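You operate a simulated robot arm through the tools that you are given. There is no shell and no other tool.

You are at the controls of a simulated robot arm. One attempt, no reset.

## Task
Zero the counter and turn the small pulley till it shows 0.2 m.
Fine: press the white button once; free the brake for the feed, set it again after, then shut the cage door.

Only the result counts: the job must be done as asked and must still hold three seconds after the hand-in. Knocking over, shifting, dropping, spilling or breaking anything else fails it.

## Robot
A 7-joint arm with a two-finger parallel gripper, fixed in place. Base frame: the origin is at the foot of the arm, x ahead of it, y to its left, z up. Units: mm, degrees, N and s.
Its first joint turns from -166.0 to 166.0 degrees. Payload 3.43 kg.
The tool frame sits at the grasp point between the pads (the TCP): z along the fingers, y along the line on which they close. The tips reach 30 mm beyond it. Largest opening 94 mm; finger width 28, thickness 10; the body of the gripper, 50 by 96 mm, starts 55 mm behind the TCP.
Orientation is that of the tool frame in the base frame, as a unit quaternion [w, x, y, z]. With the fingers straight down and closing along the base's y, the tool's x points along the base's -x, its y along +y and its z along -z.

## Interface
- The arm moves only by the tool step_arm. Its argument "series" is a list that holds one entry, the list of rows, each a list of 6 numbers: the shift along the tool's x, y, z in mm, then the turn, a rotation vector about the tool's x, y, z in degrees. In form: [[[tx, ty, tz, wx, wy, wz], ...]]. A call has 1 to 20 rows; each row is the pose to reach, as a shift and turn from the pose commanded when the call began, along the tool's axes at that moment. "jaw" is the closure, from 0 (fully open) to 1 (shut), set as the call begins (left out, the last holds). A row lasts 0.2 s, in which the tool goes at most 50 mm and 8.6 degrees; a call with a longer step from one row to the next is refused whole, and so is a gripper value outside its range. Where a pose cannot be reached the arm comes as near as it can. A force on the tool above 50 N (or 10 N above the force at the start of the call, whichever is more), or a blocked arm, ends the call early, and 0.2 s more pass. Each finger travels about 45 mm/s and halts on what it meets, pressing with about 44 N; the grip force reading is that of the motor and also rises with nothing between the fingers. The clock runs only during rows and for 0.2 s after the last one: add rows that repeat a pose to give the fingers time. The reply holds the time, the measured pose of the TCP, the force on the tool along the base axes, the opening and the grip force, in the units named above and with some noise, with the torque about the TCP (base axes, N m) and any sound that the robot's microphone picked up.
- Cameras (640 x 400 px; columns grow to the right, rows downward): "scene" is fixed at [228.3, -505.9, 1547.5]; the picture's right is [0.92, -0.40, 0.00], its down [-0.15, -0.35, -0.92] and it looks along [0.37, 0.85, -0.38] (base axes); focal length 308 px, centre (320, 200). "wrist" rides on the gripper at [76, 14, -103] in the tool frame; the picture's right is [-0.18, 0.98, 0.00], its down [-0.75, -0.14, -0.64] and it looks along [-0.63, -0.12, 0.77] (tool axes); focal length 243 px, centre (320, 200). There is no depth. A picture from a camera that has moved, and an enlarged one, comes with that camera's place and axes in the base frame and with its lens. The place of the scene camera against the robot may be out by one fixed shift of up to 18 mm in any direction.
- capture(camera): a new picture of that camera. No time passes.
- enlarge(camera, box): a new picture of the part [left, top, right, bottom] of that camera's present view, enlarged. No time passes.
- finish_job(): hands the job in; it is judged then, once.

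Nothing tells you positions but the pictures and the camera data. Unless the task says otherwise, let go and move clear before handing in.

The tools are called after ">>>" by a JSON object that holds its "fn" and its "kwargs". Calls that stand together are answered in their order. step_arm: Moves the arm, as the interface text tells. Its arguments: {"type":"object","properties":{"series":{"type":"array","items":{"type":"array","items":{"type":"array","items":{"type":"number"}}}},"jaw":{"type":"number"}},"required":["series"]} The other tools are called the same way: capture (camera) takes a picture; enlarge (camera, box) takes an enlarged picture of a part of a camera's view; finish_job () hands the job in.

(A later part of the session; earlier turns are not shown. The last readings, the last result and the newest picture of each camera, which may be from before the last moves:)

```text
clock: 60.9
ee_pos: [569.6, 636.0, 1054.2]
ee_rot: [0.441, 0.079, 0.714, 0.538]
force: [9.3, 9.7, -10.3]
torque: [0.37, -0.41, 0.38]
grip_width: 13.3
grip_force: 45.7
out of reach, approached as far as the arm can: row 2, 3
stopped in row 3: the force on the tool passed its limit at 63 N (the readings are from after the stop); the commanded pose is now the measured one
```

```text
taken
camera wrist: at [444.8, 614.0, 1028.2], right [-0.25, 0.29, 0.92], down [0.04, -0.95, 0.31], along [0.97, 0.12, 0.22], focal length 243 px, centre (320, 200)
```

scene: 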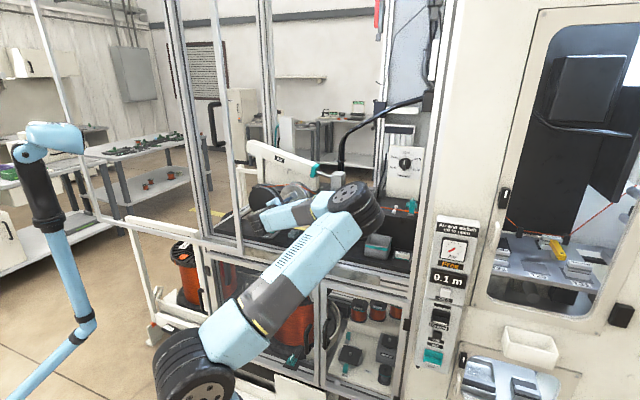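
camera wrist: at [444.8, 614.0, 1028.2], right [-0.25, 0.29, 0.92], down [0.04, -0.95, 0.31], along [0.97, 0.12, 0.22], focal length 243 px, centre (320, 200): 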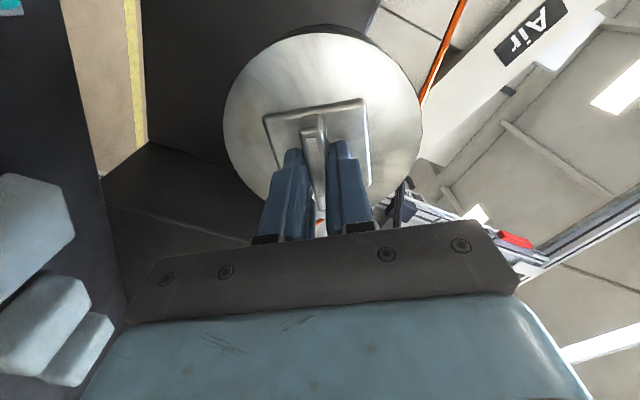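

The arm reached its limit at about 58° of roll in this posture. I'll release the fin, retract and roll the tool back; the fin is symmetric, so I can regrip it from the opposite roll.

>>> {"fn": "step_arm", "kwargs": {"series": [[[0, 0, 0, 0, 0, 0], [0, 0, 0, 0, 0, 0], [0, 0, 0, 0, 0, 0]]], "jaw": 0.5}}

>>> {"fn": "step_arm", "kwargs": {"series": [[[0, 0, -15, 0, 0, 0], [0, 0, -35, 0, 0, 0], [0, 0, -55, 0, 0, 0], [0, 0, -65, 0, 0, 0]]]}}

>>> {"fn": "enlarge", "kwargs": {"camera": "scene", "box": [415, 230, 495, 310]}}

>>> {"fn": "capture", "kwargs": {"camera": "wrist"}}

>>> {"fn": "capture", "kwargs": {"camera": "scene"}}

```text
clock: 61.7
ee_pos: [568.8, 635.8, 1057.3]
ee_rot: [0.441, 0.08, 0.713, 0.539]
force: [-0.1, -0.3, 0.1]
torque: [0.06, -0.02, -0.02]
grip_width: 46.7
grip_force: 0.0
```

```text
clock: 62.7
ee_pos: [521.7, 588.4, 1058.7]
ee_rot: [0.442, 0.079, 0.713, 0.539]
force: [-0.2, -0.1, 0.2]
torque: [0.02, -0.02, -0.01]
grip_width: 46.8
grip_force: 0.0
```

```text
5.00 times, centred on (455, 270) of scene
camera zoom: at [228.3, -505.9, 1547.5], right [0.92, -0.4, 0.0], down [-0.15, -0.35, -0.92], along [0.37, 0.85, -0.38], focal length 1541 px, centre (-355, -150)
```

zoom: 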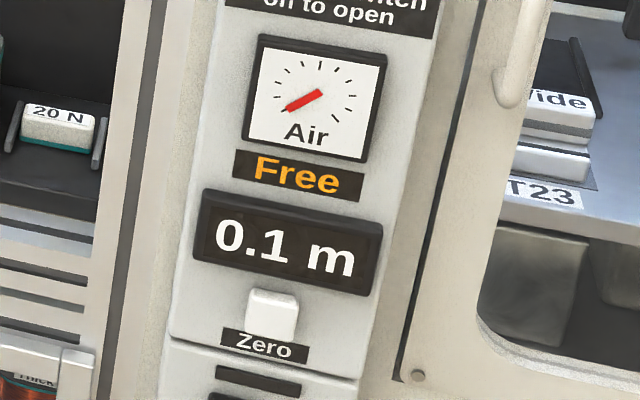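

```text
taken
camera wrist: at [397.0, 567.2, 1031.6], right [-0.25, 0.29, 0.92], down [0.04, -0.95, 0.31], along [0.97, 0.12, 0.22], focal length 243 px, centre (320, 200)
```

wrist: 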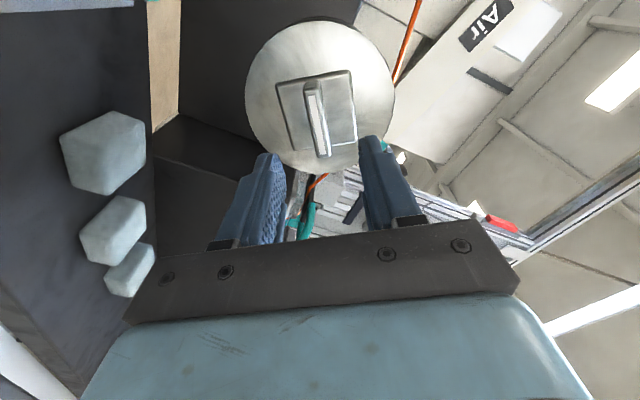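

```text
taken
```

scene: 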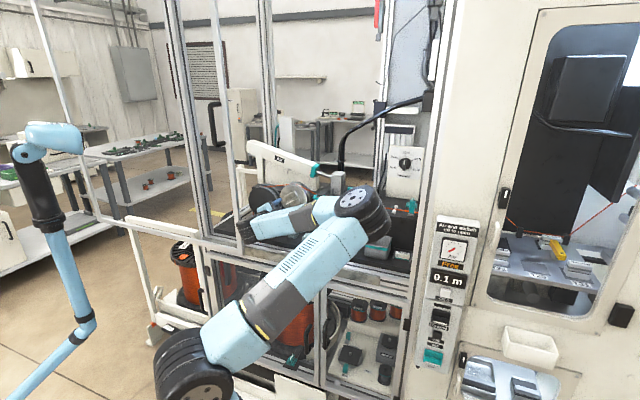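

>>> {"fn": "step_arm", "kwargs": {"series": [[[0, 0, 0, 0, 0, -8.4], [0, 0, 0, 0, 0, -16.8], [0, 0, 0, 0, 0, -25.2], [0, 0, 0, 0, 0, -33.6], [0, 0, 0, 0, 0, -42], [0, 0, 0, 0, 0, -50.4], [0, 0, 0, 0, 0, -58], [0, 0, 0, 0, 0, -66], [0, 0, 0, 0, 0, -74], [0, 0, 0, 0, 0, -82], [0, 0, 0, 0, 0, -90], [0, 0, 0, 0, 0, -98], [0, 0, 0, 0, 0, -98]]]}}

>>> {"fn": "capture", "kwargs": {"camera": "scene"}}

```text
clock: 65.5
ee_pos: [521.1, 589.1, 1058.0]
ee_rot: [0.697, -0.485, 0.528, 0.019]
force: [0.0, 0.6, 0.1]
torque: [0.0, 0.0, 0.01]
grip_width: 46.8
grip_force: 0.2
```

```text
taken
```

scene: 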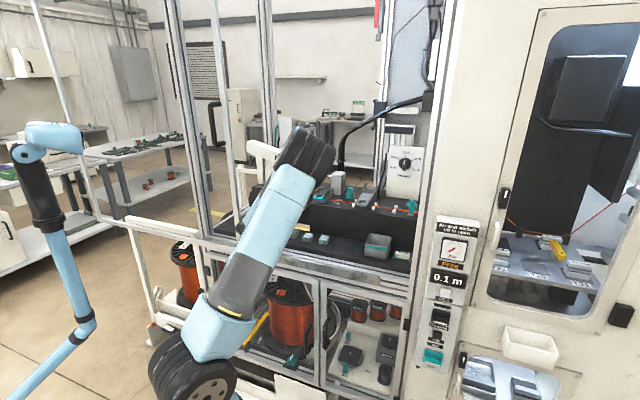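

Rolling the other way is unobstructed. I'll continue to about -122°, which matches the fin's present angle.

>>> {"fn": "step_arm", "kwargs": {"series": [[[0, 0, 0, 0, 0, -8.2], [0, 0, 0, 0, 0, -16.4], [0, 0, 0, 0, 0, -24.6], [0, 0, 0, 0, 0, -32.8], [0, 0, 0, 0, 0, -41], [0, 0, 0, 0, 0, -49.2], [0, 0, 0, 0, 0, -57.4], [0, 0, 0, 0, 0, -65.6], [0, 0, 0, 0, 0, -73.8], [0, 0, 0, 0, 0, -82], [0, 0, 0, 0, 0, -82]]]}}

>>> {"fn": "capture", "kwargs": {"camera": "scene"}}

>>> {"fn": "capture", "kwargs": {"camera": "wrist"}}

```text
clock: 67.9
ee_pos: [521.4, 589.6, 1059.1]
ee_rot: [-0.537, 0.714, -0.079, 0.442]
force: [-0.6, -0.1, -0.4]
torque: [0.0, 0.02, -0.02]
grip_width: 47.0
grip_force: 0.0
```

```text
taken
```

scene: 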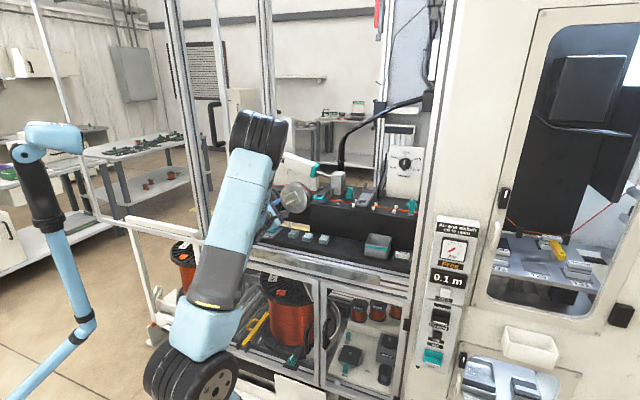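

```text
taken
camera wrist: at [498.4, 466.8, 1090.4], right [0.25, -0.29, -0.92], down [-0.96, 0.05, -0.27], along [0.13, 0.95, -0.27], focal length 243 px, centre (320, 200)
```

wrist: 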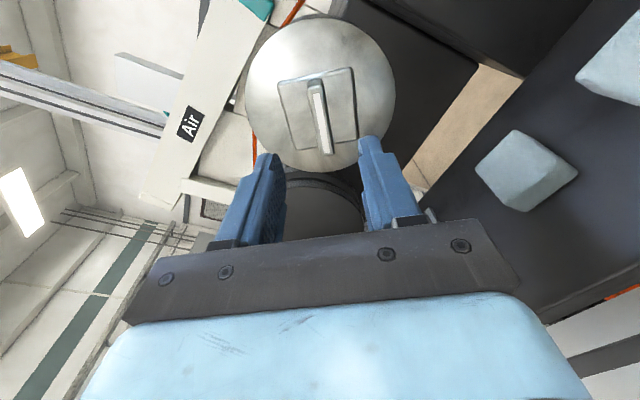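

The roll is now -122° with a comfortable arm posture. I'll correct a small tilt and centre on the pulley axis, then check alignment.

>>> {"fn": "step_arm", "kwargs": {"series": [[[-0.3, 3, 0, 1, 0.2, 0], [-0.66, 5.8, 0.2, 1.96, 0.36, 0], [-0.66, 5.8, 0.2, 1.96, 0.36, 0]]]}}

>>> {"fn": "enlarge", "kwargs": {"camera": "wrist", "box": [220, 0, 420, 200]}}

```text
clock: 68.7
ee_pos: [523.7, 587.9, 1053.0]
ee_rot: [-0.551, 0.702, -0.073, 0.445]
force: [0.9, -0.7, -0.8]
torque: [0.02, 0.0, 0.0]
grip_width: 46.7
grip_force: 0.0
```

```text
2.00 times, centred on (320, 100) of wrist
camera zoom: at [501.1, 464.1, 1081.8], right [0.27, -0.27, -0.92], down [-0.95, 0.05, -0.29], along [0.12, 0.96, -0.24], focal length 485 px, centre (320, 400)
```

zoom: 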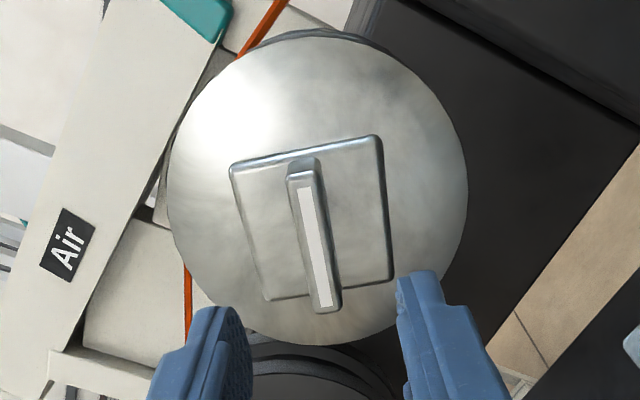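

The tool is aligned with the fin. I'll move in 66 mm and grip.

>>> {"fn": "step_arm", "kwargs": {"series": [[[0, 0, 20, 0, 0, 0], [0, 0, 40, 0, 0, 0], [0, 0, 55, 0, 0, 0], [0, 0, 66, 0, 0, 0], [0, 0, 66, 0, 0, 0]]]}}

>>> {"fn": "enlarge", "kwargs": {"camera": "wrist", "box": [220, 30, 420, 230]}}

>>> {"fn": "enlarge", "kwargs": {"camera": "scene", "box": [230, 150, 350, 260]}}

```text
clock: 69.9
ee_pos: [570.8, 635.4, 1053.5]
ee_rot: [-0.551, 0.702, -0.074, 0.445]
force: [-0.3, 0.9, -0.2]
torque: [-0.02, 0.03, -0.02]
grip_width: 47.1
grip_force: 0.0
```

```text
2.00 times, centred on (320, 130) of wrist
camera zoom: at [548.3, 511.0, 1082.2], right [0.27, -0.27, -0.92], down [-0.95, 0.05, -0.29], along [0.12, 0.96, -0.24], focal length 485 px, centre (320, 340)
```

zoom: 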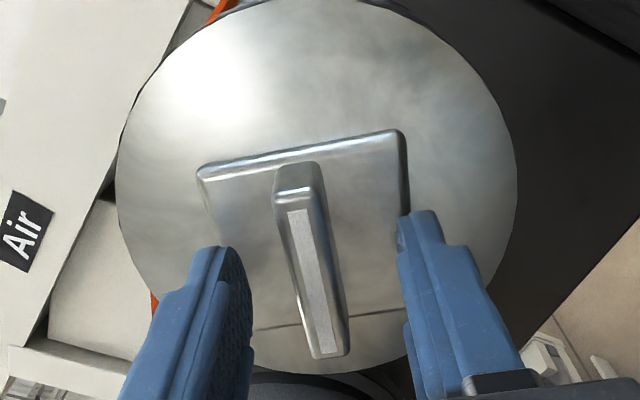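

```text
3.64 times, centred on (290, 205) of scene
camera zoom: at [228.3, -505.9, 1547.5], right [0.92, -0.4, 0.0], down [-0.15, -0.35, -0.92], along [0.37, 0.85, -0.38], focal length 1121 px, centre (429, 182)
```

zoom: 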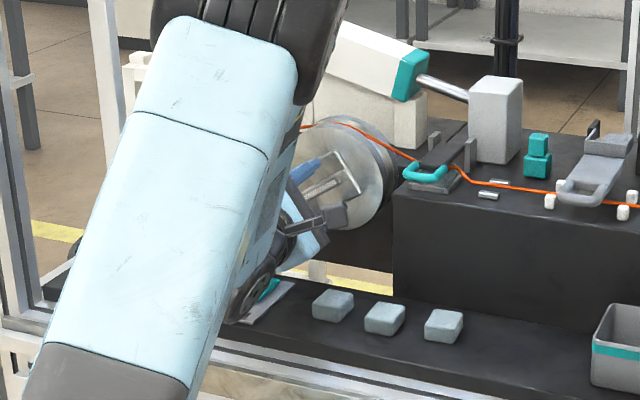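

>>> {"fn": "step_arm", "kwargs": {"series": [[[0, 0, 0, 0, 0, 0], [0, 0, 0, 0, 0, 0], [0, 0, 0, 0, 0, 0], [0, 0, 0, 0, 0, 0]]], "jaw": 1}}

>>> {"fn": "enlarge", "kwargs": {"camera": "scene", "box": [415, 230, 495, 310]}}

```text
clock: 70.9
ee_pos: [570.5, 635.2, 1055.1]
ee_rot: [-0.551, 0.702, -0.073, 0.445]
force: [0.3, 6.8, 9.1]
torque: [-0.41, 0.4, 0.09]
grip_width: 12.8
grip_force: 45.4
```

```text
5.00 times, centred on (455, 270) of scene
camera zoom: at [228.3, -505.9, 1547.5], right [0.92, -0.4, 0.0], down [-0.15, -0.35, -0.92], along [0.37, 0.85, -0.38], focal length 1541 px, centre (-355, -150)
```

zoom: 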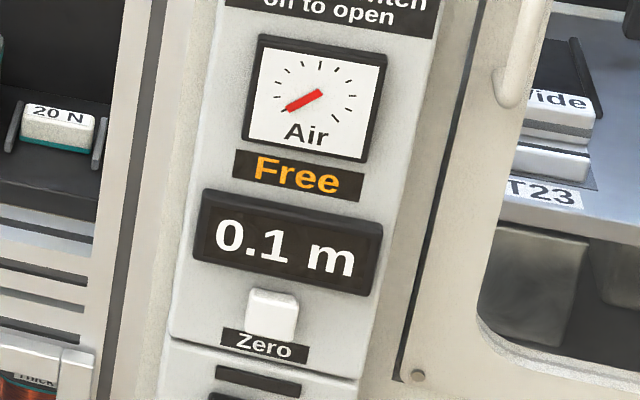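

>>> {"fn": "step_arm", "kwargs": {"series": [[[0, -1, 0, 0, 0, 0], [0, -1, 0, 0, 0, 8], [0, -1, 0, 0, 0, 16], [0, -1, 0, 0, 0, 24], [0, -1, 0, 0, 0, 32], [0, -1, 0, 0, 0, 32]]]}}

>>> {"fn": "enlarge", "kwargs": {"camera": "scene", "box": [415, 250, 475, 310]}}

>>> {"fn": "capture", "kwargs": {"camera": "scene"}}

```text
clock: 72.3
ee_pos: [570.9, 635.4, 1053.8]
ee_rot: [-0.653, 0.654, -0.265, 0.275]
force: [6.5, 11.9, 13.3]
torque: [-0.1, 0.15, -0.09]
grip_width: 12.9
grip_force: 45.1
```

```text
6.67 times, centred on (445, 280) of scene
camera zoom: at [228.3, -505.9, 1547.5], right [0.92, -0.4, 0.0], down [-0.15, -0.35, -0.92], along [0.37, 0.85, -0.38], focal length 2055 px, centre (-513, -333)
```

zoom: 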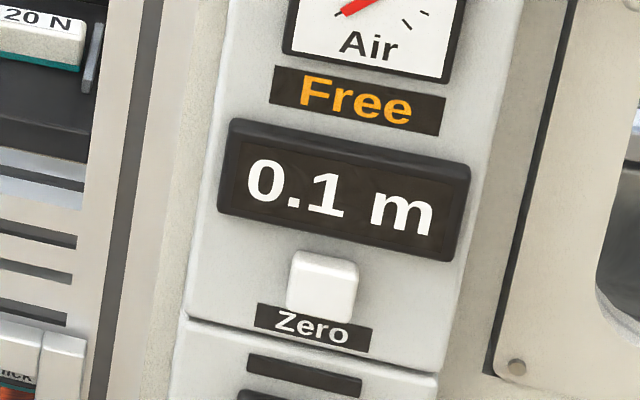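

```text
taken
```

scene: 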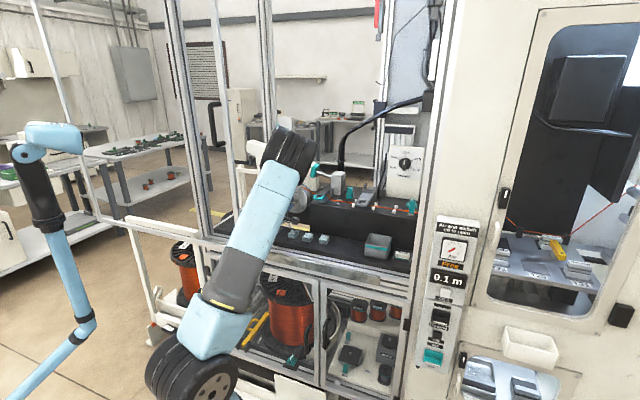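

The counter still shows 0.1 m at about 90°. I'll continue, relieving the small side load.

>>> {"fn": "step_arm", "kwargs": {"series": [[[0, -1, 0.7, 0, 0, 0], [0, -1, 0.7, 0, 0, 8], [0, -1, 0.7, 0, 0, 16], [0, -1, 0.7, 0, 0, 24], [0, -1, 0.7, 0, 0, 30], [0, -1, 0.7, 0, 0, 30]]]}}

>>> {"fn": "enlarge", "kwargs": {"camera": "scene", "box": [415, 250, 475, 310]}}

```text
clock: 73.7
ee_pos: [569.9, 635.1, 1055.6]
ee_rot: [0.702, -0.564, 0.424, -0.098]
force: [-1.6, -4.5, 4.9]
torque: [0.05, -0.04, 0.15]
grip_width: 12.9
grip_force: 44.6
```

```text
6.67 times, centred on (445, 280) of scene
camera zoom: at [228.3, -505.9, 1547.5], right [0.92, -0.4, 0.0], down [-0.15, -0.35, -0.92], along [0.37, 0.85, -0.38], focal length 2055 px, centre (-513, -333)
```

zoom: 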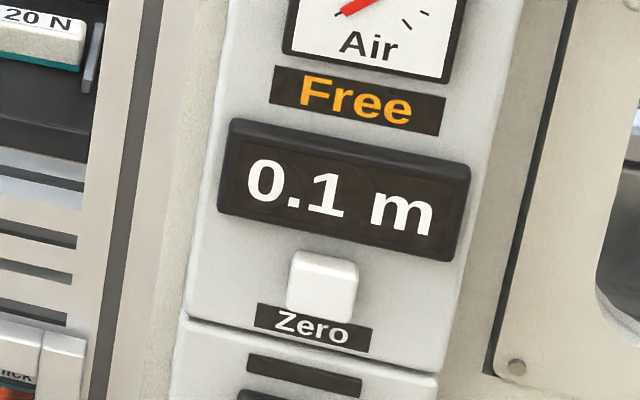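

>>> {"fn": "step_arm", "kwargs": {"series": [[[0, 0, 0, 0, 0, 4], [0, 0, 0, 0, 0, 8], [0, 0, 0, 0, 0, 8]]]}}

>>> {"fn": "enlarge", "kwargs": {"camera": "scene", "box": [415, 250, 475, 310]}}

```text
clock: 74.5
ee_pos: [571.1, 635.1, 1054.4]
ee_rot: [0.707, -0.533, 0.463, -0.048]
force: [-4.6, -7.5, 4.6]
torque: [-0.23, 0.28, -0.4]
grip_width: 12.5
grip_force: 45.0
```

```text
6.67 times, centred on (445, 280) of scene
camera zoom: at [228.3, -505.9, 1547.5], right [0.92, -0.4, 0.0], down [-0.15, -0.35, -0.92], along [0.37, 0.85, -0.38], focal length 2055 px, centre (-513, -333)
```

zoom: 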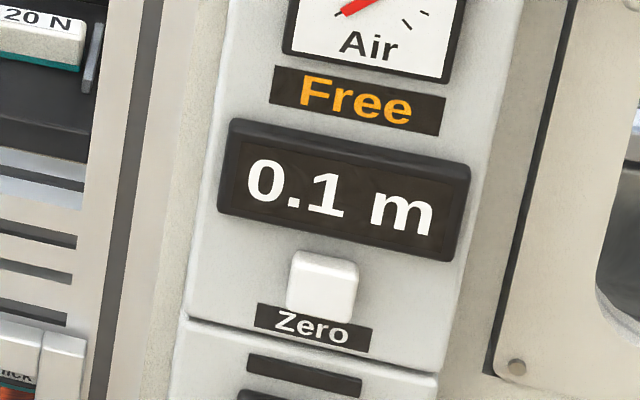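

>>> {"fn": "step_arm", "kwargs": {"series": [[[0, 0, 0, 0, 0, 3], [0, 0, 0, 0, 0, 5], [0, 0, 0, 0, 0, 5]]]}}

>>> {"fn": "enlarge", "kwargs": {"camera": "scene", "box": [415, 250, 475, 310]}}

```text
clock: 75.3
ee_pos: [570.3, 635.4, 1055.3]
ee_rot: [0.708, -0.513, 0.485, -0.018]
force: [-6.9, -10.2, 1.6]
torque: [-0.25, 0.26, -0.22]
grip_width: 12.9
grip_force: 45.4
```

```text
6.67 times, centred on (445, 280) of scene
camera zoom: at [228.3, -505.9, 1547.5], right [0.92, -0.4, 0.0], down [-0.15, -0.35, -0.92], along [0.37, 0.85, -0.38], focal length 2055 px, centre (-513, -333)
```

zoom: 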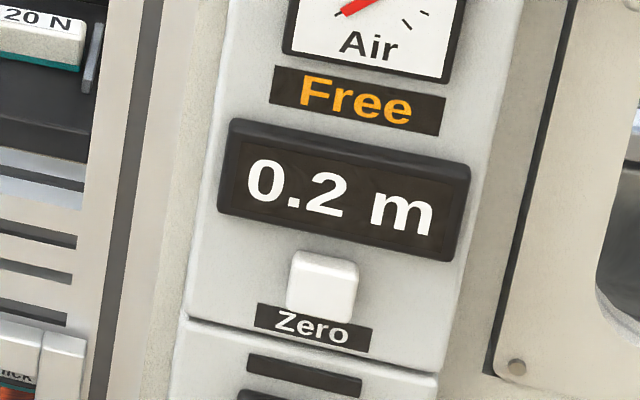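

The counter changed to 0.2 m at about 130°, which is the 0.15 m rounding point. I'll turn roughly 41° more so the true length sits at 0.20 m, well inside the window.

>>> {"fn": "step_arm", "kwargs": {"series": [[[0, 0, -0.6, 0, 0, 8], [0, 0, -0.6, 0, 0, 16], [0, 0, -0.6, 0, 0, 24], [0, 0, -0.6, 0, 0, 32], [0, 0, -0.6, 0, 0, 41], [0, 0, -0.6, 0, 0, 41]]]}}

>>> {"fn": "enlarge", "kwargs": {"camera": "scene", "box": [415, 250, 475, 310]}}

>>> {"fn": "capture", "kwargs": {"camera": "scene"}}

```text
refused: row 5 steps farther than a row can; nothing moved
```

```text
6.67 times, centred on (445, 280) of scene
camera zoom: at [228.3, -505.9, 1547.5], right [0.92, -0.4, 0.0], down [-0.15, -0.35, -0.92], along [0.37, 0.85, -0.38], focal length 2055 px, centre (-513, -333)
```

zoom: 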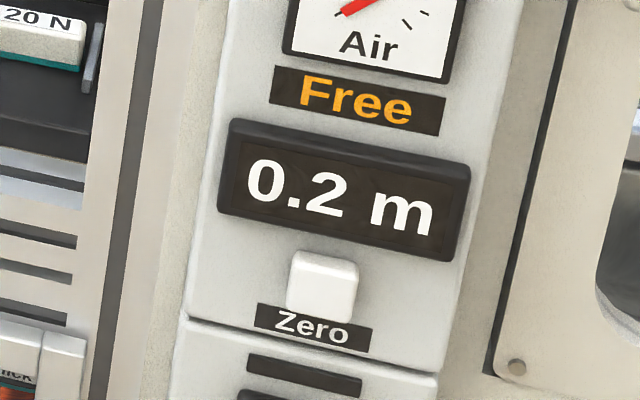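

```text
taken
```

scene: 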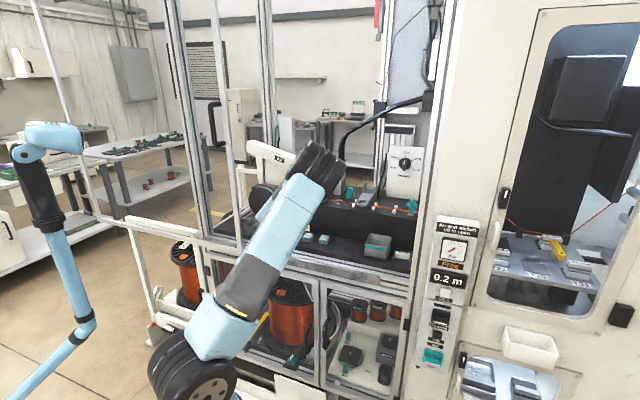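

One row stepped too far, so I'll resend it with smaller increments and stop partway to check the posture.

>>> {"fn": "step_arm", "kwargs": {"series": [[[0, 0, -0.6, 0, 0, 6], [0, 0, -0.6, 0, 0, 12], [0, 0, -0.6, 0, 0, 18], [0, 0, -0.6, 0, 0, 24], [0, 0, -0.6, 0, 0, 24]]]}}

>>> {"fn": "capture", "kwargs": {"camera": "scene"}}

```text
clock: 76.5
ee_pos: [570.4, 634.9, 1055.6]
ee_rot: [0.696, -0.4, 0.582, 0.131]
force: [3.5, -1.1, 3.6]
torque: [-0.73, 0.75, -0.55]
grip_width: 12.9
grip_force: 45.6
```

```text
taken
```

scene: 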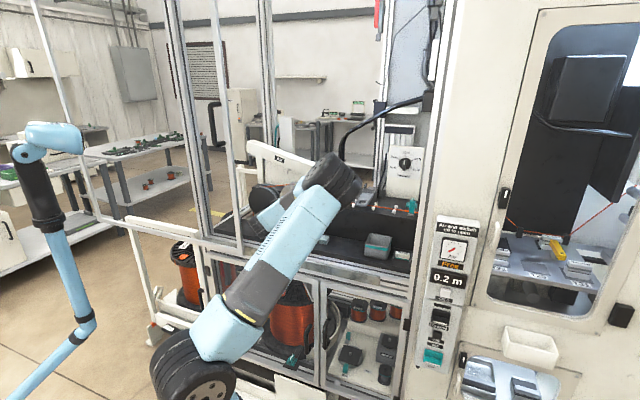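

>>> {"fn": "step_arm", "kwargs": {"series": [[[0, 0, 0, 0, 0, 3], [0, 0, 0, 0, 0, 6], [0, 0, 0, 0, 0, 9], [0, 0, 0, 0, 0, 9]]]}}

>>> {"fn": "capture", "kwargs": {"camera": "scene"}}

```text
clock: 77.5
ee_pos: [570.6, 634.4, 1056.1]
ee_rot: [0.685, -0.351, 0.612, 0.183]
force: [7.6, 1.9, 6.9]
torque: [-0.36, 0.4, -0.29]
grip_width: 12.8
grip_force: 44.4
```

```text
taken
```

scene: 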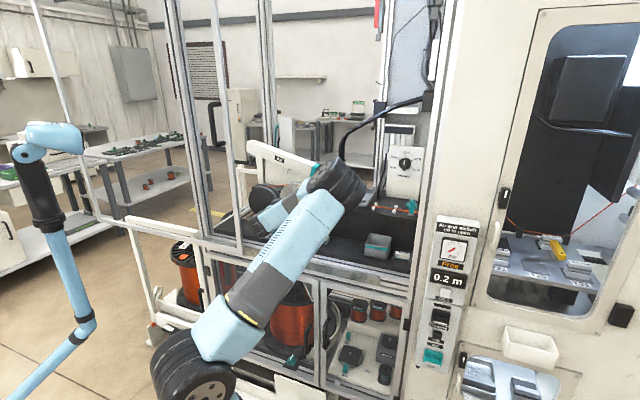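

>>> {"fn": "step_arm", "kwargs": {"series": [[[0, 0, 0, 0, 0, 2], [0, 0, 0, 0, 0, 4], [0, 0, 0, 0, 0, 5], [0, 0, 0, 0, 0, 5]]]}}

>>> {"fn": "enlarge", "kwargs": {"camera": "scene", "box": [415, 250, 475, 310]}}

>>> {"fn": "enlarge", "kwargs": {"camera": "wrist", "box": [220, 30, 420, 230]}}

```text
clock: 78.5
ee_pos: [571.1, 635.6, 1055.5]
ee_rot: [0.676, -0.326, 0.626, 0.213]
force: [11.1, 0.5, 10.2]
torque: [0.36, -0.35, -0.18]
grip_width: 12.9
grip_force: 45.3
```

```text
6.67 times, centred on (445, 280) of scene
camera zoom: at [228.3, -505.9, 1547.5], right [0.92, -0.4, 0.0], down [-0.15, -0.35, -0.92], along [0.37, 0.85, -0.38], focal length 2055 px, centre (-513, -333)
```

zoom: 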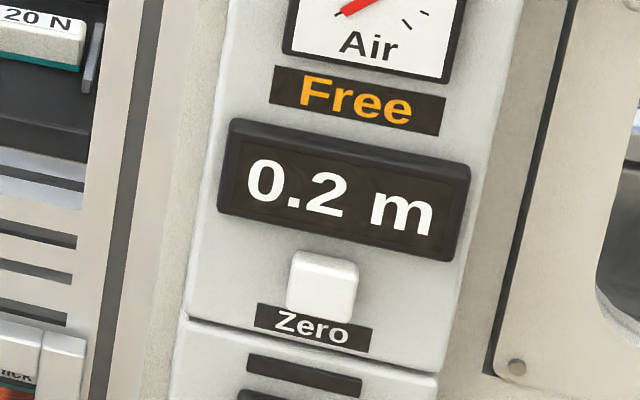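

```text
2.00 times, centred on (320, 130) of wrist
camera zoom: at [496.9, 562.5, 977.3], right [-0.71, 0.71, 0.01], down [-0.45, -0.46, 0.76], along [0.54, 0.54, 0.65], focal length 485 px, centre (320, 340)
```

zoom: 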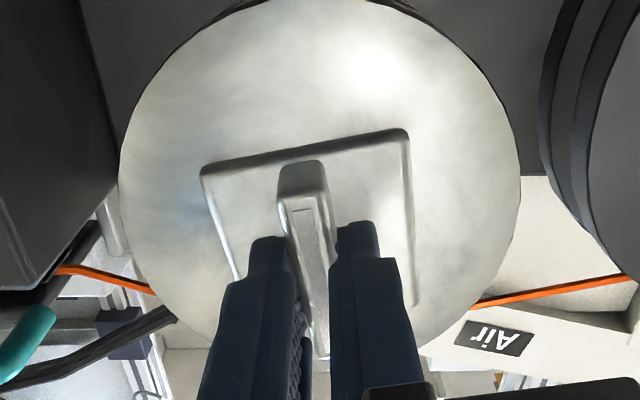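

The counter reads 0.2 m at about 170° of pulley turn, which is about 0.196 m. I'll release the fin and retract straight back.

>>> {"fn": "step_arm", "kwargs": {"series": [[[0, 0, 0, 0, 0, 0], [0, 0, 0, 0, 0, 0], [0, 0, 0, 0, 0, 0]]], "jaw": 0.5}}

>>> {"fn": "step_arm", "kwargs": {"series": [[[0, 0, -15, 0, 0, 0], [0, 0, -40, 0, 0, 0], [0, 0, -70, 0, 0, 0], [0, 0, -100, 0, 0, 0]]]}}

>>> {"fn": "capture", "kwargs": {"camera": "scene"}}

>>> {"fn": "enlarge", "kwargs": {"camera": "scene", "box": [415, 250, 475, 310]}}

>>> {"fn": "capture", "kwargs": {"camera": "wrist"}}

```text
clock: 79.3
ee_pos: [569.2, 634.6, 1055.5]
ee_rot: [0.675, -0.326, 0.626, 0.214]
force: [0.9, -0.6, 0.6]
torque: [-0.01, 0.02, 0.0]
grip_width: 47.0
grip_force: 0.1
```

```text
clock: 80.3
ee_pos: [501.3, 563.7, 1055.1]
ee_rot: [0.675, -0.326, 0.626, 0.213]
force: [-0.4, -0.2, -0.2]
torque: [-0.01, 0.02, 0.01]
grip_width: 47.1
grip_force: 0.0
```

```text
taken
```

scene: 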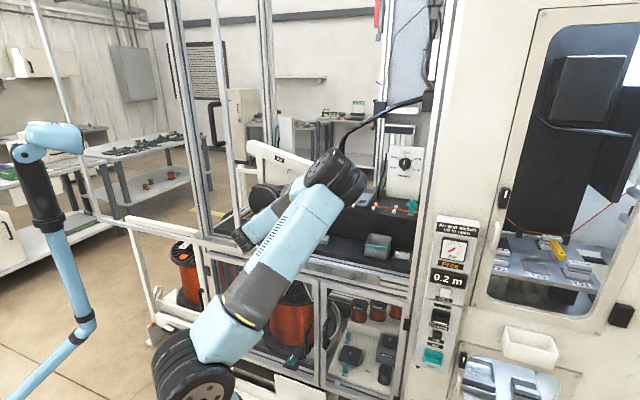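

```text
6.67 times, centred on (445, 280) of scene
camera zoom: at [228.3, -505.9, 1547.5], right [0.92, -0.4, 0.0], down [-0.15, -0.35, -0.92], along [0.37, 0.85, -0.38], focal length 2055 px, centre (-513, -333)
```

zoom: 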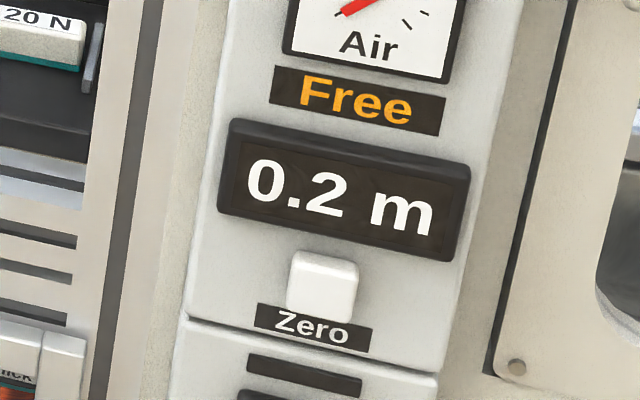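

```text
taken
camera wrist: at [426.2, 491.8, 976.9], right [-0.71, 0.71, 0.01], down [-0.45, -0.46, 0.76], along [0.54, 0.54, 0.64], focal length 243 px, centre (320, 200)
```

wrist: 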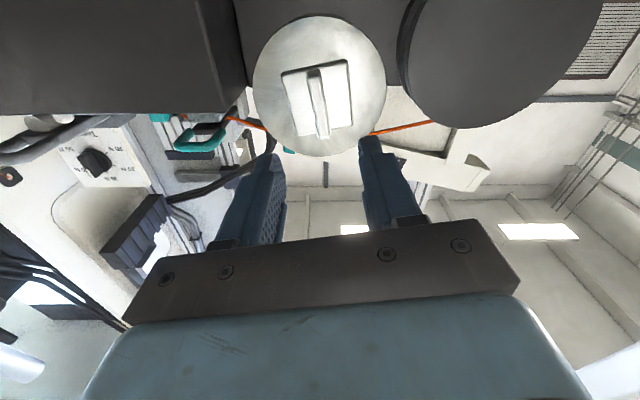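

The counter holds 0.2 m. Next is resetting the brake: I'll back out and up, return to the tool-down orientation, and watch the elbow posture on the way.

>>> {"fn": "step_arm", "kwargs": {"series": [[[-27.7, -9.7, -16.6, 0, 0, 2], [-55.4, -19.5, -33.2, 0, 0, 4], [-83.1, -29.2, -49.8, 0, 0, 6], [-110.8, -39, -66.4, 0, 0, 8], [-138.5, -48.7, -83, 0, 0, 10], [-138.5, -48.7, -83, 0, 0, 10]]]}}

>>> {"fn": "capture", "kwargs": {"camera": "scene"}}

```text
clock: 81.7
ee_pos: [457.6, 489.1, 1200.0]
ee_rot: [0.654, -0.271, 0.652, 0.272]
force: [-0.2, -0.1, 0.2]
torque: [-0.01, 0.0, 0.04]
grip_width: 47.1
grip_force: 0.0
```

```text
taken
```

scene: 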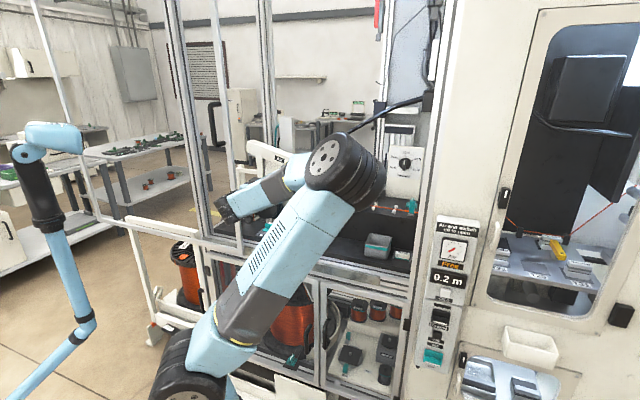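

>>> {"fn": "step_arm", "kwargs": {"series": [[[0, 0, 0, 0, 8.2, 0], [0, 0, 0, 0, 16.4, 0], [0, 0, 0, 0, 24.6, 0], [0, 0, 0, 0, 32.8, 0], [0, 0, 0, 0, 41, 0], [0, 0, 0, 0, 49.2, 0], [0, 0, 0, 0, 57.4, 0], [0, 0, 0, 0, 65.6, 0], [0, 0, 0, 0, 73.8, 0], [0, 0, 0, 0, 82, 0], [0, 0, 0, 0, 90, 0], [0, 0, 0, 0, 90, 0]]]}}

>>> {"fn": "capture", "kwargs": {"camera": "scene"}}

```text
clock: 84.3
ee_pos: [458.4, 488.4, 1200.2]
ee_rot: [0.0, -0.383, 0.924, 0.001]
force: [0.2, -0.6, -0.2]
torque: [0.01, -0.02, 0.0]
grip_width: 47.1
grip_force: 0.1
```

```text
taken
```

scene: 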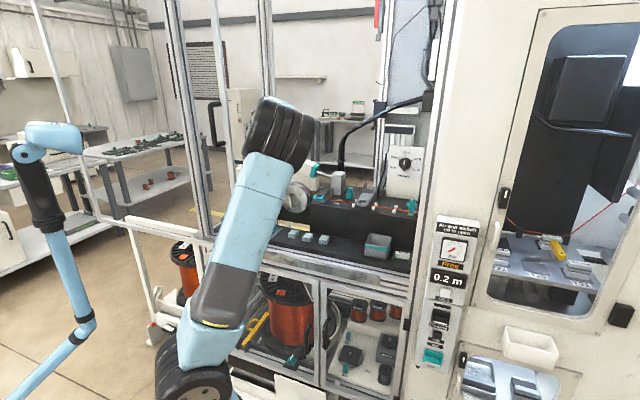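

The tool-down orientation is reached with the elbow fairly upright. I'll yaw +90° here in free space so the fingers will close across the brake fin.

>>> {"fn": "step_arm", "kwargs": {"series": [[[0, 0, 0, 0, 0, 8.2], [0, 0, 0, 0, 0, 16.4], [0, 0, 0, 0, 0, 24.6], [0, 0, 0, 0, 0, 32.8], [0, 0, 0, 0, 0, 41], [0, 0, 0, 0, 0, 49.2], [0, 0, 0, 0, 0, 57.4], [0, 0, 0, 0, 0, 65.6], [0, 0, 0, 0, 0, 73.8], [0, 0, 0, 0, 0, 82], [0, 0, 0, 0, 0, 90], [0, 0, 0, 0, 0, 90]]]}}

>>> {"fn": "capture", "kwargs": {"camera": "scene"}}

```text
clock: 86.9
ee_pos: [457.3, 487.5, 1198.8]
ee_rot: [0.0, 0.382, 0.924, 0.002]
force: [-0.4, 0.7, 0.4]
torque: [0.01, 0.04, -0.01]
grip_width: 46.8
grip_force: 0.1
```

```text
taken
```

scene: 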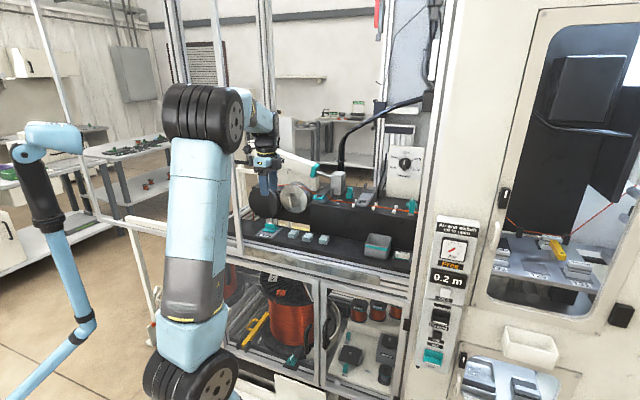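

The posture is back to normal. I'll move above the brake, now along the front with its axis near a≈-115.4, b≈812, and descend part way to check alignment.

>>> {"fn": "step_arm", "kwargs": {"series": [[[19, 29, 12, 0, 0, 0], [38, 57, 24, 0, 0, 0], [56, 86, 36, 0, 0, 0], [75, 115, 48, 0, 0, 0], [94, 143.5, 59, 0, 0, 0], [94, 143.5, 100, 0, 0, 0], [94, 143.5, 140, 0, 0, 0], [94, 143.5, 180, 0, 0, 0], [94, 143.5, 188, 0, 0, 0], [94, 143.5, 188, 0, 0, 0]]]}}

>>> {"fn": "enlarge", "kwargs": {"camera": "wrist", "box": [220, 50, 420, 250]}}

>>> {"fn": "capture", "kwargs": {"camera": "scene"}}

```text
clock: 89.1
ee_pos: [491.3, 656.9, 1011.9]
ee_rot: [0.001, 0.382, 0.924, 0.001]
force: [0.6, 0.2, -0.7]
torque: [0.04, 0.01, -0.03]
grip_width: 46.9
grip_force: 0.0
```

```text
2.00 times, centred on (320, 150) of wrist
camera zoom: at [446.5, 719.8, 1114.7], right [0.82, 0.57, 0.0], down [0.43, -0.63, 0.64], along [0.37, -0.53, -0.77], focal length 485 px, centre (320, 300)
```

zoom: 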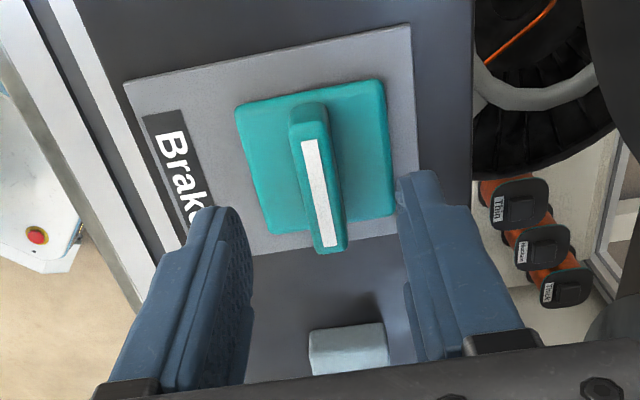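

```text
taken
```

scene: 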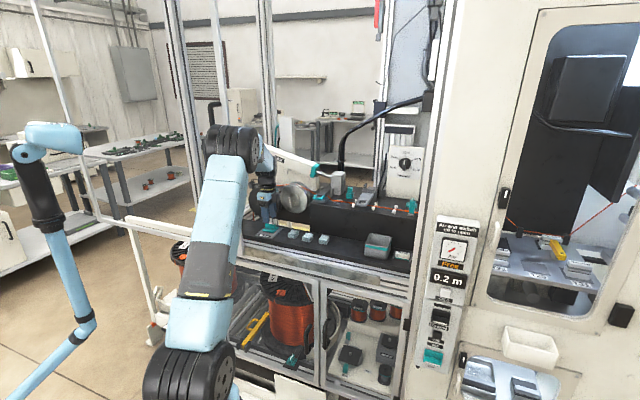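

>>> {"fn": "step_arm", "kwargs": {"series": [[[-1.5, 0, 10, 0, 0, 0], [-1.5, 0, 20, 0, 0, 0], [-1.5, 0, 28, 0, 0, 0], [-1.5, 0, 28, 0, 0, 0]]]}}

>>> {"fn": "step_arm", "kwargs": {"series": [[[0, 0, 0, 0, 0, 0], [0, 0, 0, 0, 0, 0], [0, 0, 0, 0, 0, 0], [0, 0, 0, 0, 0, 0]]], "jaw": 1}}

>>> {"fn": "enlarge", "kwargs": {"camera": "wrist", "box": [220, 50, 420, 250]}}

```text
clock: 90.1
ee_pos: [493.0, 655.4, 984.5]
ee_rot: [0.001, 0.381, 0.924, 0.002]
force: [0.2, 0.4, 0.3]
torque: [0.01, -0.02, -0.01]
grip_width: 46.8
grip_force: 0.0
```

```text
clock: 91.1
ee_pos: [492.7, 655.6, 984.4]
ee_rot: [0.0, 0.382, 0.924, 0.0]
force: [-4.9, -6.1, 0.3]
torque: [-0.33, 0.13, 0.06]
grip_width: 12.9
grip_force: 44.9
```

```text
2.00 times, centred on (320, 150) of wrist
camera zoom: at [448.1, 718.2, 1086.6], right [0.82, 0.57, 0.0], down [0.43, -0.63, 0.64], along [0.37, -0.53, -0.77], focal length 485 px, centre (320, 300)
```

zoom: 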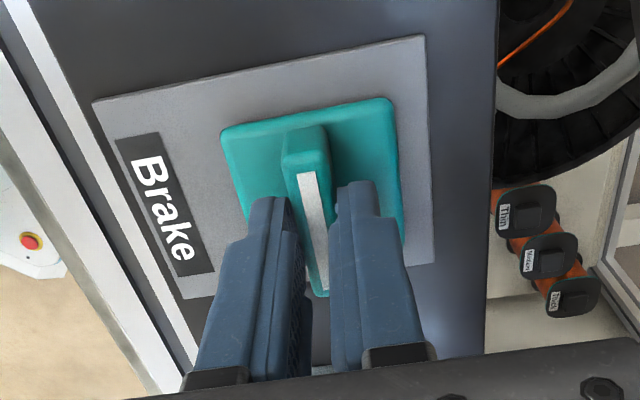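

The fin is gripped and centred. I'll turn it counter-clockwise back toward its original position.

>>> {"fn": "step_arm", "kwargs": {"series": [[[0, -0.6, 0, 0, 0, -8], [0, -0.6, 0, 0, 0, -16], [0, -0.6, 0, 0, 0, -24], [0, -0.6, 0, 0, 0, -32], [0, -0.6, 0, 0, 0, -40], [0, -0.6, 0, 0, 0, -40]]]}}

```text
clock: 92.5
ee_pos: [493.1, 656.3, 984.9]
ee_rot: [0.002, 0.043, 0.999, 0.002]
force: [3.2, 6.9, 2.6]
torque: [0.04, 0.42, -0.01]
grip_width: 12.9
grip_force: 45.0
```

>>> {"fn": "step_arm", "kwargs": {"series": [[[0, 0, 0, 0, 0, -8], [0, 0, 0, 0, 0, -16], [0, 0, 0, 0, 0, -24], [0, 0, 0, 0, 0, -32], [0, 0, 0, 0, 0, -40], [0, 0, 0, 0, 0, -48], [0, 0, 0, 0, 0, -50], [0, 0, 0, 0, 0, -50]]]}}

>>> {"fn": "enlarge", "kwargs": {"camera": "wrist", "box": [220, 50, 420, 250]}}

```text
clock: 94.3
ee_pos: [493.4, 655.6, 984.8]
ee_rot: [0.002, -0.384, 0.923, 0.002]
force: [3.1, 23.8, 15.4]
torque: [0.7, -0.22, -0.22]
grip_width: 12.9
grip_force: 44.9
```

```text
2.00 times, centred on (320, 150) of wrist
camera zoom: at [428.1, 611.2, 1086.2], right [-0.57, 0.82, 0.0], down [0.63, 0.43, 0.65], along [0.53, 0.37, -0.76], focal length 485 px, centre (320, 300)
```

zoom: 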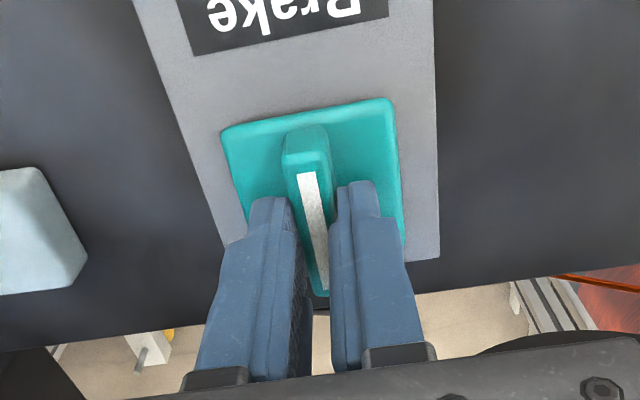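

The fin is back at its starting angle. I'll nudge slightly past to confirm it rests against its stop.

>>> {"fn": "step_arm", "kwargs": {"series": [[[-1, 1, 0, 0, 0, 0], [-1, 1, 0, 0, 0, -3], [-1, 1, 0, 0, 0, -6], [-1, 1, 0, 0, 0, -6]]]}}

>>> {"fn": "enlarge", "kwargs": {"camera": "wrist", "box": [220, 50, 420, 250]}}

```text
clock: 95.3
ee_pos: [491.9, 655.7, 984.3]
ee_rot: [0.001, -0.431, 0.902, -0.001]
force: [0.3, 4.6, 17.8]
torque: [-0.35, 0.51, -1.47]
grip_width: 15.2
grip_force: 45.2
```

```text
2.00 times, centred on (320, 150) of wrist
camera zoom: at [432.8, 605.0, 1086.0], right [-0.65, 0.76, 0.0], down [0.58, 0.5, 0.64], along [0.49, 0.42, -0.77], focal length 485 px, centre (320, 300)
```

zoom: 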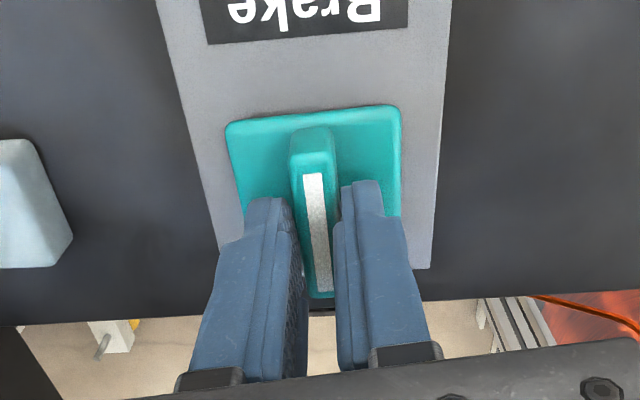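

There is a firm stop at the original position, so the brake is set again. I'll relieve the twist, open and lift off.

>>> {"fn": "step_arm", "kwargs": {"series": [[[0, 0, 0, 0, 0, 3], [0, 0, 0, 0, 0, 5.5], [0, 0, 0, 0, 0, 5.5]]]}}

>>> {"fn": "step_arm", "kwargs": {"series": [[[0, 0, 0, 0, 0, 0], [0, 0, 0, 0, 0, 0], [0, 0, 0, 0, 0, 0]]], "jaw": 0.5}}

>>> {"fn": "step_arm", "kwargs": {"series": [[[0, 0, -10, 0, 0, 0], [0, 0, -40, 0, 0, 0], [0, 0, -80, 0, 0, 0], [0, 0, -120, 0, 0, 0], [0, 0, -155, 0, 0, 0]]]}}

>>> {"fn": "capture", "kwargs": {"camera": "wrist"}}

>>> {"fn": "enlarge", "kwargs": {"camera": "scene", "box": [415, 230, 495, 310]}}

>>> {"fn": "capture", "kwargs": {"camera": "scene"}}

```text
clock: 96.1
ee_pos: [494.0, 655.2, 984.8]
ee_rot: [0.002, -0.388, 0.922, 0.0]
force: [-3.0, -1.8, 9.9]
torque: [0.27, 0.2, -0.62]
grip_width: 12.7
grip_force: 44.8
```

```text
clock: 96.9
ee_pos: [492.5, 656.6, 983.7]
ee_rot: [0.001, -0.387, 0.922, 0.0]
force: [-0.1, -0.1, 0.2]
torque: [0.01, 0.0, 0.02]
grip_width: 46.9
grip_force: 0.0
```

```text
clock: 98.1
ee_pos: [492.3, 657.1, 1138.8]
ee_rot: [0.002, -0.387, 0.922, 0.001]
force: [0.0, -0.7, -1.2]
torque: [-0.03, 0.03, 0.01]
grip_width: 46.9
grip_force: 0.0
```

```text
taken
camera wrist: at [428.2, 611.0, 1240.6], right [-0.57, 0.82, 0.0], down [0.63, 0.44, 0.64], along [0.53, 0.37, -0.76], focal length 243 px, centre (320, 200)
```

wrist: 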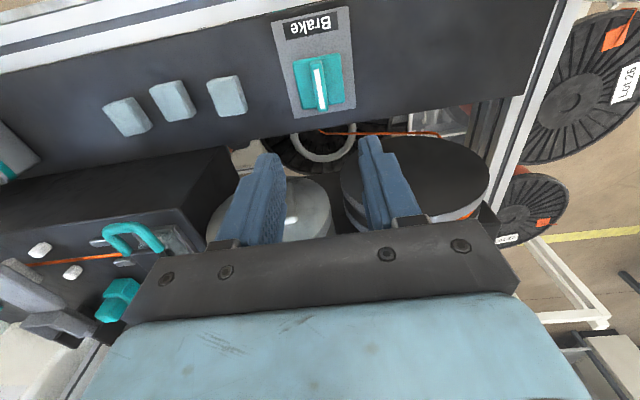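

```text
5.00 times, centred on (455, 270) of scene
camera zoom: at [228.3, -505.9, 1547.5], right [0.92, -0.4, 0.0], down [-0.15, -0.35, -0.92], along [0.37, 0.85, -0.38], focal length 1541 px, centre (-355, -150)
```

zoom: 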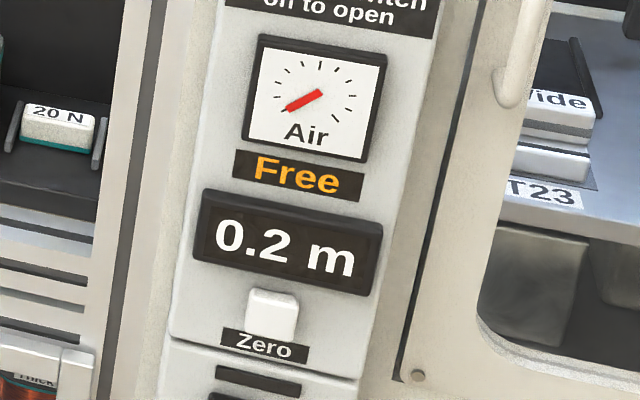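

```text
taken
```

scene: 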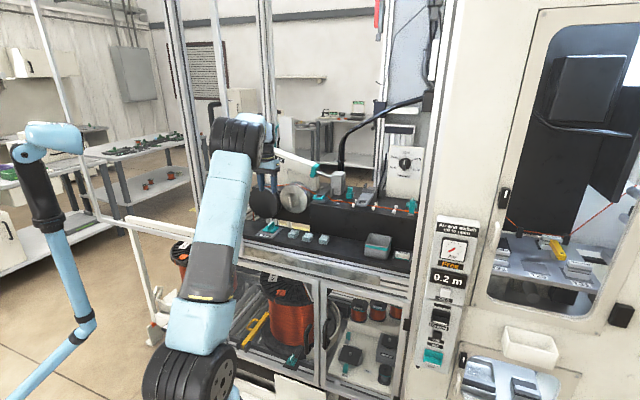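

The brake is set and the counter holds 0.2 m. I'll withdraw from the cage, move right out of the line of sight, and then study the door mechanism.

>>> {"fn": "step_arm", "kwargs": {"series": [[[20, -27, -16, 0, 0, 0], [40, -54, -32, 0, 0, 0], [60, -81, -48, 0, 0, 0], [80, -108, -64, 0, 0, 0], [100, -135, -80, 0, 0, 0], [120, -162, -96, 0, 0, 0], [140, -189, -112, 0, 0, 0], [160, -216, -128, 0, 0, 0], [180, -243, -144, 0, 0, 0], [193, -266, -160, 0, 0, 0]]]}}

>>> {"fn": "capture", "kwargs": {"camera": "scene"}}

>>> {"fn": "enlarge", "kwargs": {"camera": "scene", "box": [20, 0, 260, 150]}}

>>> {"fn": "enlarge", "kwargs": {"camera": "scene", "box": [80, 130, 320, 280]}}

>>> {"fn": "capture", "kwargs": {"camera": "wrist"}}

```text
clock: 100.3
ee_pos: [548.0, 332.1, 1297.6]
ee_rot: [0.001, -0.388, 0.922, 0.001]
force: [-0.5, 0.1, -0.5]
torque: [-0.02, 0.02, -0.03]
grip_width: 47.3
grip_force: 0.1
```

```text
taken
```

scene: 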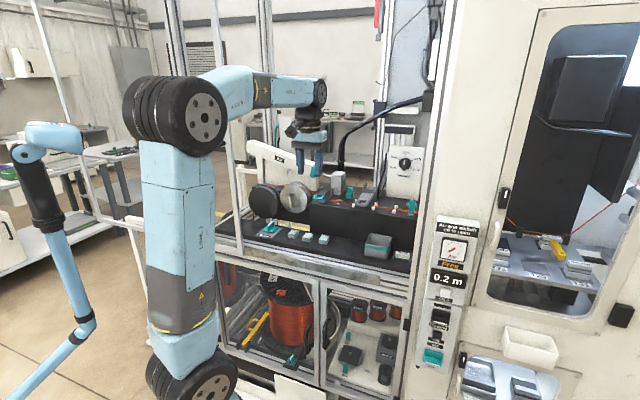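

```text
2.67 times, centred on (140, 75) of scene
camera zoom: at [228.3, -505.9, 1547.5], right [0.92, -0.4, 0.0], down [-0.15, -0.35, -0.92], along [0.37, 0.85, -0.38], focal length 822 px, centre (800, 533)
```

zoom: 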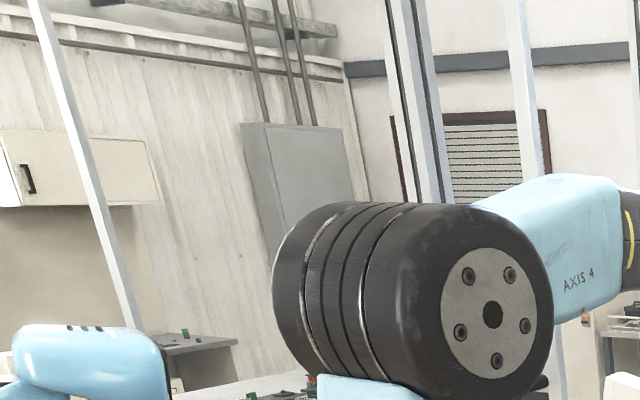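

```text
2.67 times, centred on (200, 205) of scene
camera zoom: at [228.3, -505.9, 1547.5], right [0.92, -0.4, 0.0], down [-0.15, -0.35, -0.92], along [0.37, 0.85, -0.38], focal length 822 px, centre (640, 187)
```

zoom: 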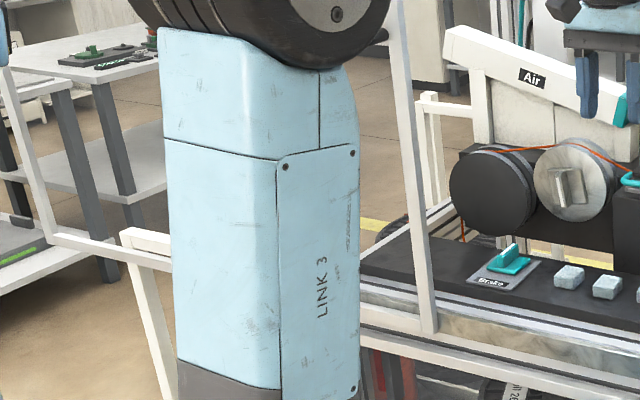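

```text
taken
camera wrist: at [483.0, 287.3, 1400.1], right [-0.57, 0.82, 0.0], down [0.63, 0.44, 0.64], along [0.53, 0.37, -0.76], focal length 243 px, centre (320, 200)
```

wrist: 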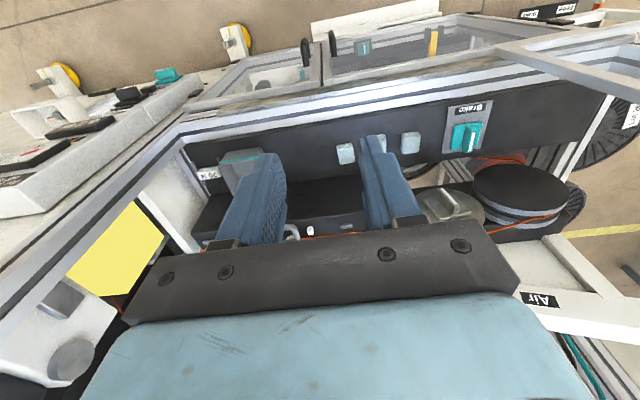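

The door frame is a sliding panel: its bottom bar runs parallel to the front in the plane b≈690. It spans about a=-1020 to a=-171 and carries a vertical black handle near its right edge. Shutting it means sliding it right by roughly 650 mm. I'll pitch the tool horizontal again and look at the handle.

>>> {"fn": "step_arm", "kwargs": {"series": [[[0, 0, 0, 0, -8.2, 0.3], [0, 0, 0, 0, -16.4, 0.3], [0, 0, 0, 0, -24.6, 0.3], [0, 0, 0, 0, -32.8, 0.3], [0, 0, 0, 0, -41, 0.3], [0, 0, 0, 0, -49.2, 0.3], [0, 0, 0, 0, -57.4, 0.3], [0, 0, 0, 0, -65.6, 0.3], [0, 0, 0, 0, -73.8, 0.3], [0, 0, 0, 0, -82, 0.3], [0, 0, 0, 0, -90, 0.3], [0, 0, 0, 0, -90, 0.3]]]}}

>>> {"fn": "capture", "kwargs": {"camera": "scene"}}

>>> {"fn": "capture", "kwargs": {"camera": "wrist"}}

```text
clock: 102.9
ee_pos: [547.3, 332.2, 1297.9]
ee_rot: [0.653, -0.271, 0.651, 0.276]
force: [0.8, -0.8, 0.4]
torque: [-0.02, -0.01, 0.02]
grip_width: 46.9
grip_force: 0.0
```

```text
taken
```

scene: 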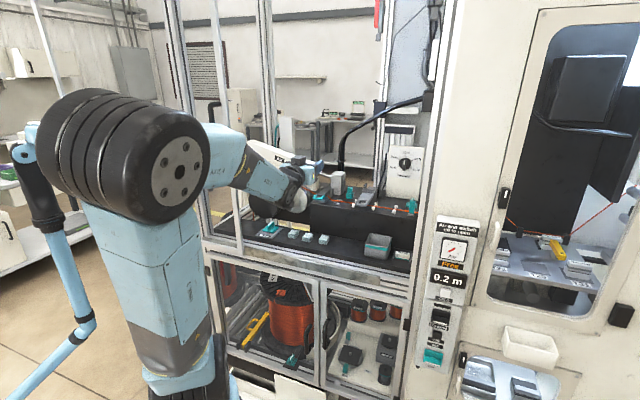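

```text
taken
camera wrist: at [464.3, 268.8, 1221.5], right [-0.7, 0.69, 0.19], down [-0.35, -0.56, 0.75], along [0.62, 0.46, 0.63], focal length 243 px, centre (320, 200)
```

wrist: 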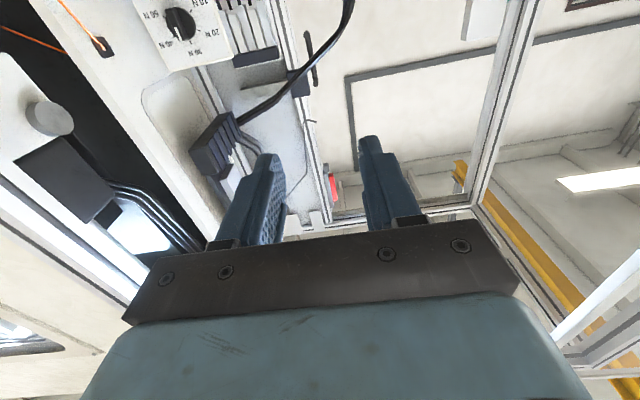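

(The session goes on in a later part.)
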